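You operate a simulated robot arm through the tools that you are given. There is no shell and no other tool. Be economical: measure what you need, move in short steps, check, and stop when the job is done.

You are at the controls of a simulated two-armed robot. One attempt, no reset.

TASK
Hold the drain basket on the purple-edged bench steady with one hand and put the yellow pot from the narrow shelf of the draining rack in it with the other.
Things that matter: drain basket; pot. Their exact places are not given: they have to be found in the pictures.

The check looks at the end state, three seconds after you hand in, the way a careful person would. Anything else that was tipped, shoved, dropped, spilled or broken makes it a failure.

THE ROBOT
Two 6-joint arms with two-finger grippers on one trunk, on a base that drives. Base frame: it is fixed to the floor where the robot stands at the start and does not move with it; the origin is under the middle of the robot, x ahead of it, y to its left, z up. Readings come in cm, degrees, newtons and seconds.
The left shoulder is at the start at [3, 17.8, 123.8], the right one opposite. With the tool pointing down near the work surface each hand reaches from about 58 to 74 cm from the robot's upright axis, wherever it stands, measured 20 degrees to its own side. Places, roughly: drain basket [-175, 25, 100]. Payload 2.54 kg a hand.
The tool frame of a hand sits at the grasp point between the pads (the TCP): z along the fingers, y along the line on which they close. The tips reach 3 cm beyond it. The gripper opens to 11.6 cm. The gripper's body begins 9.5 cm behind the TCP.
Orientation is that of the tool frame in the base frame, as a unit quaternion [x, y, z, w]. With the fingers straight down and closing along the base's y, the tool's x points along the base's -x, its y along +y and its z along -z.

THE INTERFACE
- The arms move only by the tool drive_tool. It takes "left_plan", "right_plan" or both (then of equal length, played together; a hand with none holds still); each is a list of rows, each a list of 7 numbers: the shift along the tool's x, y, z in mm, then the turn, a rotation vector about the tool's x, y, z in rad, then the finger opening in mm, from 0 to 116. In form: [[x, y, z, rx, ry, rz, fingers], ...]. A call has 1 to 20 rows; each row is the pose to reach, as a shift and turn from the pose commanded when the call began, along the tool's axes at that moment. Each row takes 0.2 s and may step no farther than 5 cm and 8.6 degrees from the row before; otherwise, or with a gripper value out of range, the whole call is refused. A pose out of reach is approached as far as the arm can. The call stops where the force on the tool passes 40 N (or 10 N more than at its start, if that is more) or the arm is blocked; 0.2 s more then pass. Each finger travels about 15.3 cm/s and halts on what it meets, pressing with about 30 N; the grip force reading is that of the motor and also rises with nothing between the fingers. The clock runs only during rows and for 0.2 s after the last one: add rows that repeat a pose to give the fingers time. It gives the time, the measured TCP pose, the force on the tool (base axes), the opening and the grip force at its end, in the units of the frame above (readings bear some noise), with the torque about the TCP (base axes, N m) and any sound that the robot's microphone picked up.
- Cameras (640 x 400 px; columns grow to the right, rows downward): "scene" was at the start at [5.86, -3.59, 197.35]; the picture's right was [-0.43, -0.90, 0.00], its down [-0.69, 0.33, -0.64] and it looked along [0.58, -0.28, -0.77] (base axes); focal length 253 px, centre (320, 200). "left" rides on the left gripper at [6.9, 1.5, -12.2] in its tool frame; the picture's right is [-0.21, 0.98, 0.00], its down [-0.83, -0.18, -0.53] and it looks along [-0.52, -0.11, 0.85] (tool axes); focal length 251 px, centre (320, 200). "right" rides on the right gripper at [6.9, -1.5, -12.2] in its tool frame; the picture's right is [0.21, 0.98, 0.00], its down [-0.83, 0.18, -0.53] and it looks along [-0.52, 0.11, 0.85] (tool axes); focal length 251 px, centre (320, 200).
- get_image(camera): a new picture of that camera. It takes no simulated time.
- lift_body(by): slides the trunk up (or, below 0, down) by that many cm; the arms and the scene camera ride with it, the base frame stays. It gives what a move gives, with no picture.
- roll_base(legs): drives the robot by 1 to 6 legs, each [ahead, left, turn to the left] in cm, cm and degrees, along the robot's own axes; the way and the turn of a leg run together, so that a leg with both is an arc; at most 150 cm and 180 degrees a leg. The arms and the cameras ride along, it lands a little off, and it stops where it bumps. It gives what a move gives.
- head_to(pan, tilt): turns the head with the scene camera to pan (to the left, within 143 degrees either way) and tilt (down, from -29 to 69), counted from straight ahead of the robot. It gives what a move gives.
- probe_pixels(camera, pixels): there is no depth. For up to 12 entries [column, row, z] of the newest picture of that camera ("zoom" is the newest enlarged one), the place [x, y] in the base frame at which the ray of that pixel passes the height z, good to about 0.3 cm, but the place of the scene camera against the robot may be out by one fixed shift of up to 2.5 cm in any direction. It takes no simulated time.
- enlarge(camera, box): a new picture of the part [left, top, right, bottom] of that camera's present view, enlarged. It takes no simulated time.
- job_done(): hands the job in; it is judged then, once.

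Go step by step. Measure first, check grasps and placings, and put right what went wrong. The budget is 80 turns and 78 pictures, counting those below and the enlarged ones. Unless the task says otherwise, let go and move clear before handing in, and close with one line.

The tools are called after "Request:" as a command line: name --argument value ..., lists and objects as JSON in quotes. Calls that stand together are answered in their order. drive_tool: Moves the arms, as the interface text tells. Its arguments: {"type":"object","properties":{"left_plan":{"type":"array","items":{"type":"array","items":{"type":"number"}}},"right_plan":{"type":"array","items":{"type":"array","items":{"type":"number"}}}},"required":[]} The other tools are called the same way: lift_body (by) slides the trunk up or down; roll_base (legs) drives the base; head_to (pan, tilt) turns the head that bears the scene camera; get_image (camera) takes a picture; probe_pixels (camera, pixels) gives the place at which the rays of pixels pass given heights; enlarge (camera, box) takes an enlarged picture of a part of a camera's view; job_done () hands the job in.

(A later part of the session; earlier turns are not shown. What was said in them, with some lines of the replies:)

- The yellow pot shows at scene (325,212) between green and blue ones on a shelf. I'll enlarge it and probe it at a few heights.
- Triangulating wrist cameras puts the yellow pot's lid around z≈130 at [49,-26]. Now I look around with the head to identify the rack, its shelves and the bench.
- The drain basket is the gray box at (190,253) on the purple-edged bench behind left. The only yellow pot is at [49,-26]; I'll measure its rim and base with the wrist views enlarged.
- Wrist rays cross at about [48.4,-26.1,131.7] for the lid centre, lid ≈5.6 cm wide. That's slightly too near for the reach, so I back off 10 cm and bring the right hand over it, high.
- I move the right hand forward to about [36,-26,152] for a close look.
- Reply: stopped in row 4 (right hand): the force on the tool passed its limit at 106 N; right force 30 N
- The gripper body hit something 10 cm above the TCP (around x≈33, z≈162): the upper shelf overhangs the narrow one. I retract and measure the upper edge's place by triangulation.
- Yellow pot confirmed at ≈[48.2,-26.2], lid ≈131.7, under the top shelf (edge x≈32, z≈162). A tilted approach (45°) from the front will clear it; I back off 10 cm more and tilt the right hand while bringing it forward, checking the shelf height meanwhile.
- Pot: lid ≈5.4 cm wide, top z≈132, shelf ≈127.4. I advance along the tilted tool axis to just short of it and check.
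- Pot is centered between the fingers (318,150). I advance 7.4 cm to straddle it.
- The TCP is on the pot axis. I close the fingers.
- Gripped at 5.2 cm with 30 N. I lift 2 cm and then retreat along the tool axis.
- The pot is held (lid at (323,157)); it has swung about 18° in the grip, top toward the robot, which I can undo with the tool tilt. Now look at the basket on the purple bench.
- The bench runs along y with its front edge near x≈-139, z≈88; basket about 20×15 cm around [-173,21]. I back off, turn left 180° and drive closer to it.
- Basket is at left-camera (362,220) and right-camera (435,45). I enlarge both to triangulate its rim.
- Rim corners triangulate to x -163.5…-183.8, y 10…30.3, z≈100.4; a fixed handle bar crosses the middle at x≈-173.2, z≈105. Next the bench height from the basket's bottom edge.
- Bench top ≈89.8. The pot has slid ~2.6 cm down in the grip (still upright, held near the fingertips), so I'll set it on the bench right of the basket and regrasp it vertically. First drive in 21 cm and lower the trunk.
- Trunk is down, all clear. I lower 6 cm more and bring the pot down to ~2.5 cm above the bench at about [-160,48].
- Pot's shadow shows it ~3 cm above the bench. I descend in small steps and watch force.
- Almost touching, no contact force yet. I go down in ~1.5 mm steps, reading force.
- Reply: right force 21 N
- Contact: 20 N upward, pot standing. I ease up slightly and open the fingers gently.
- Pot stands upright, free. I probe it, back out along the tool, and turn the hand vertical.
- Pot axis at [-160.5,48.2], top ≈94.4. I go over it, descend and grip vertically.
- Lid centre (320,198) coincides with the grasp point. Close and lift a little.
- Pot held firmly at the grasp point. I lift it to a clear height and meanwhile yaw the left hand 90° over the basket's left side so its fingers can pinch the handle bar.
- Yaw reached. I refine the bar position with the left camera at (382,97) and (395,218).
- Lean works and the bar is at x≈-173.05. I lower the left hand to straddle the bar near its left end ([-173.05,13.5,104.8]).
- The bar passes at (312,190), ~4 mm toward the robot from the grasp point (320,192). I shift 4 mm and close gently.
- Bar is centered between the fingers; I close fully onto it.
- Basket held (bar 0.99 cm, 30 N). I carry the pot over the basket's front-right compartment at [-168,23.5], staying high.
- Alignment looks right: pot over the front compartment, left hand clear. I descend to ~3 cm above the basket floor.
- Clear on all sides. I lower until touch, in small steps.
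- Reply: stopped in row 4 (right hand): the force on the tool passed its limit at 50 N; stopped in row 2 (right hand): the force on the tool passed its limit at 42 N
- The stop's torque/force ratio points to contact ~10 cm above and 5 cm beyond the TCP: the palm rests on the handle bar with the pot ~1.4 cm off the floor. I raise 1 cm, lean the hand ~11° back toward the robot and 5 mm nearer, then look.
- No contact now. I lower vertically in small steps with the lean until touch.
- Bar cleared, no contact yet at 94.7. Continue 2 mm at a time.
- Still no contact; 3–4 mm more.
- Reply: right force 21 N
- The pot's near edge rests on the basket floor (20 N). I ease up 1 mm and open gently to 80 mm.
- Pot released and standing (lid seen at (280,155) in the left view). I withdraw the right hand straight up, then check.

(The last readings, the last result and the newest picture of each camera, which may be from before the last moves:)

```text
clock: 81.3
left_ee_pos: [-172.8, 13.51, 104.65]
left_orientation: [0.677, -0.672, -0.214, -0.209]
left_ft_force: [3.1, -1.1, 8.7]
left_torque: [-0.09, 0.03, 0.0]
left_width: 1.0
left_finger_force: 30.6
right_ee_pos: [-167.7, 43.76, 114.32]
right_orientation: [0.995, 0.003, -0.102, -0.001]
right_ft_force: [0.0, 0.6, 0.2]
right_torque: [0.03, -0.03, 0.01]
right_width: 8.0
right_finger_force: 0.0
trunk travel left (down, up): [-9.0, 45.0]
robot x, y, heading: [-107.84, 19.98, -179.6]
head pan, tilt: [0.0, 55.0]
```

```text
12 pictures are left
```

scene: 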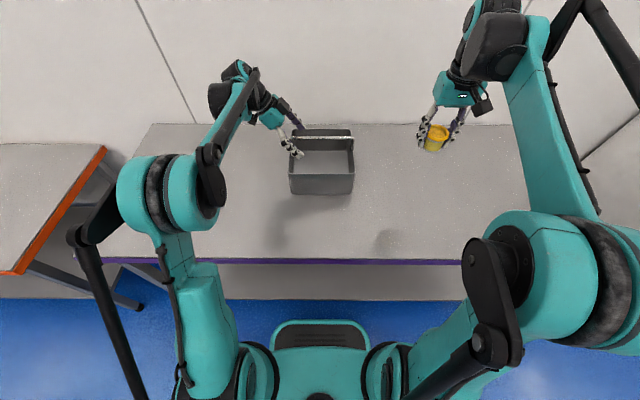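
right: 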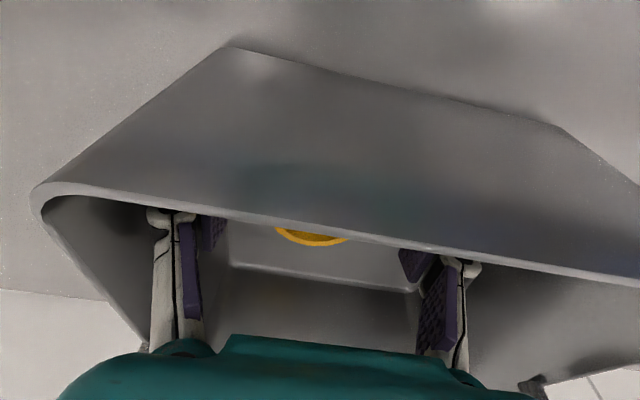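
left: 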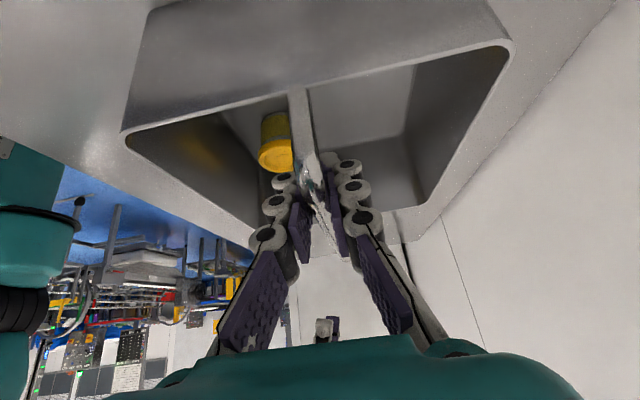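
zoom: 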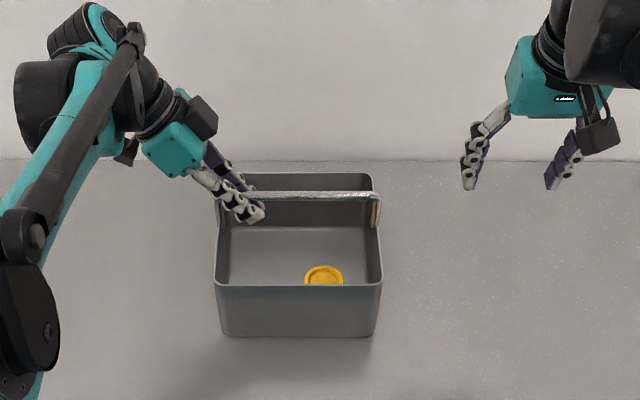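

Pot stands upright in the basket. I open the left hand and withdraw it along its axis.

Request:
drive_tool --left_plan '[[0, 0, 0, 0, 0, 0, 20], [0, 0, 0, 0, 0, 0, 40], [0, 0, 0, 0, 0, 0, 60], [0, 0, 0, 0, 0, 0, 60], [0, 0, -25, 0, 0, 0, 60], [0, 0, -50, 0, 0, 0, 60], [0, 0, -80, 0, 0, 0, 60], [0, 0, -110, 0, 0, 0, 60], [0, 0, -140, 0, 0, 0, 60], [0, 0, -170, 0, 0, 0, 60], [0, 0, -170, 0, 0, 0, 60]]'

Request:
enlarge --camera "scene" --box '[240, 60, 420, 220]'

Request:
get_image --camera "left"

```text
clock: 83.7
left_ee_pos: [-172.74, 3.7, 118.56]
left_orientation: [0.677, -0.673, -0.213, -0.21]
left_ft_force: [0.1, 0.5, 0.3]
left_torque: [-0.02, -0.03, 0.02]
left_width: 6.01
left_finger_force: 0.1
right_ee_pos: [-167.85, 43.61, 114.24]
right_orientation: [0.995, 0.002, -0.103, -0.002]
right_ft_force: [0.6, 0.0, 0.4]
right_torque: [-0.01, 0.0, 0.0]
right_width: 7.98
right_finger_force: 0.1
trunk travel left (down, up): [-9.0, 45.0]
robot x, y, heading: [-107.67, 20.02, -179.7]
head pan, tilt: [0.0, 55.0]
```

```text
2.50 times, centred on (330, 140) of scene
```

zoom: 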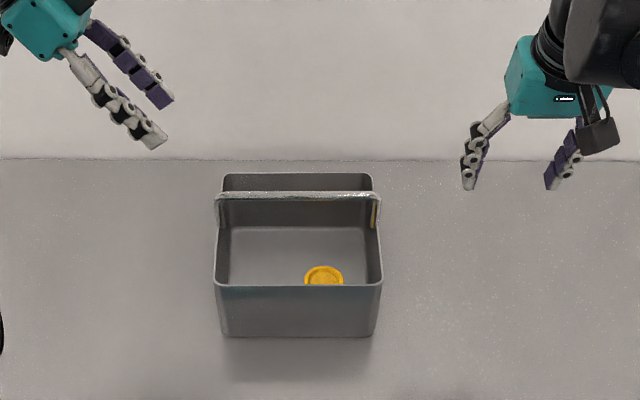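

```text
10 pictures are left
```

left: 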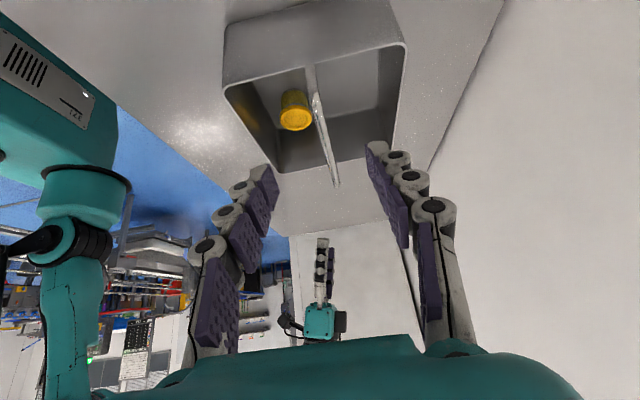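

The pot stands upright in the basket at (295,110) in the left view. The basket has not moved and both hands are clear, so I hand the job in.

Request:
job_done

```text
The job is handed in.
```

The yellow pot is standing upright in the drain basket on the purple-edged bench; the left hand held the basket by its handle while the right hand set the pot in. The gripper knocked the rack's top shelf once (106 N) early on, and its palm touched the basket handle while lowering. I saw nothing moved or tipped in the pictures.
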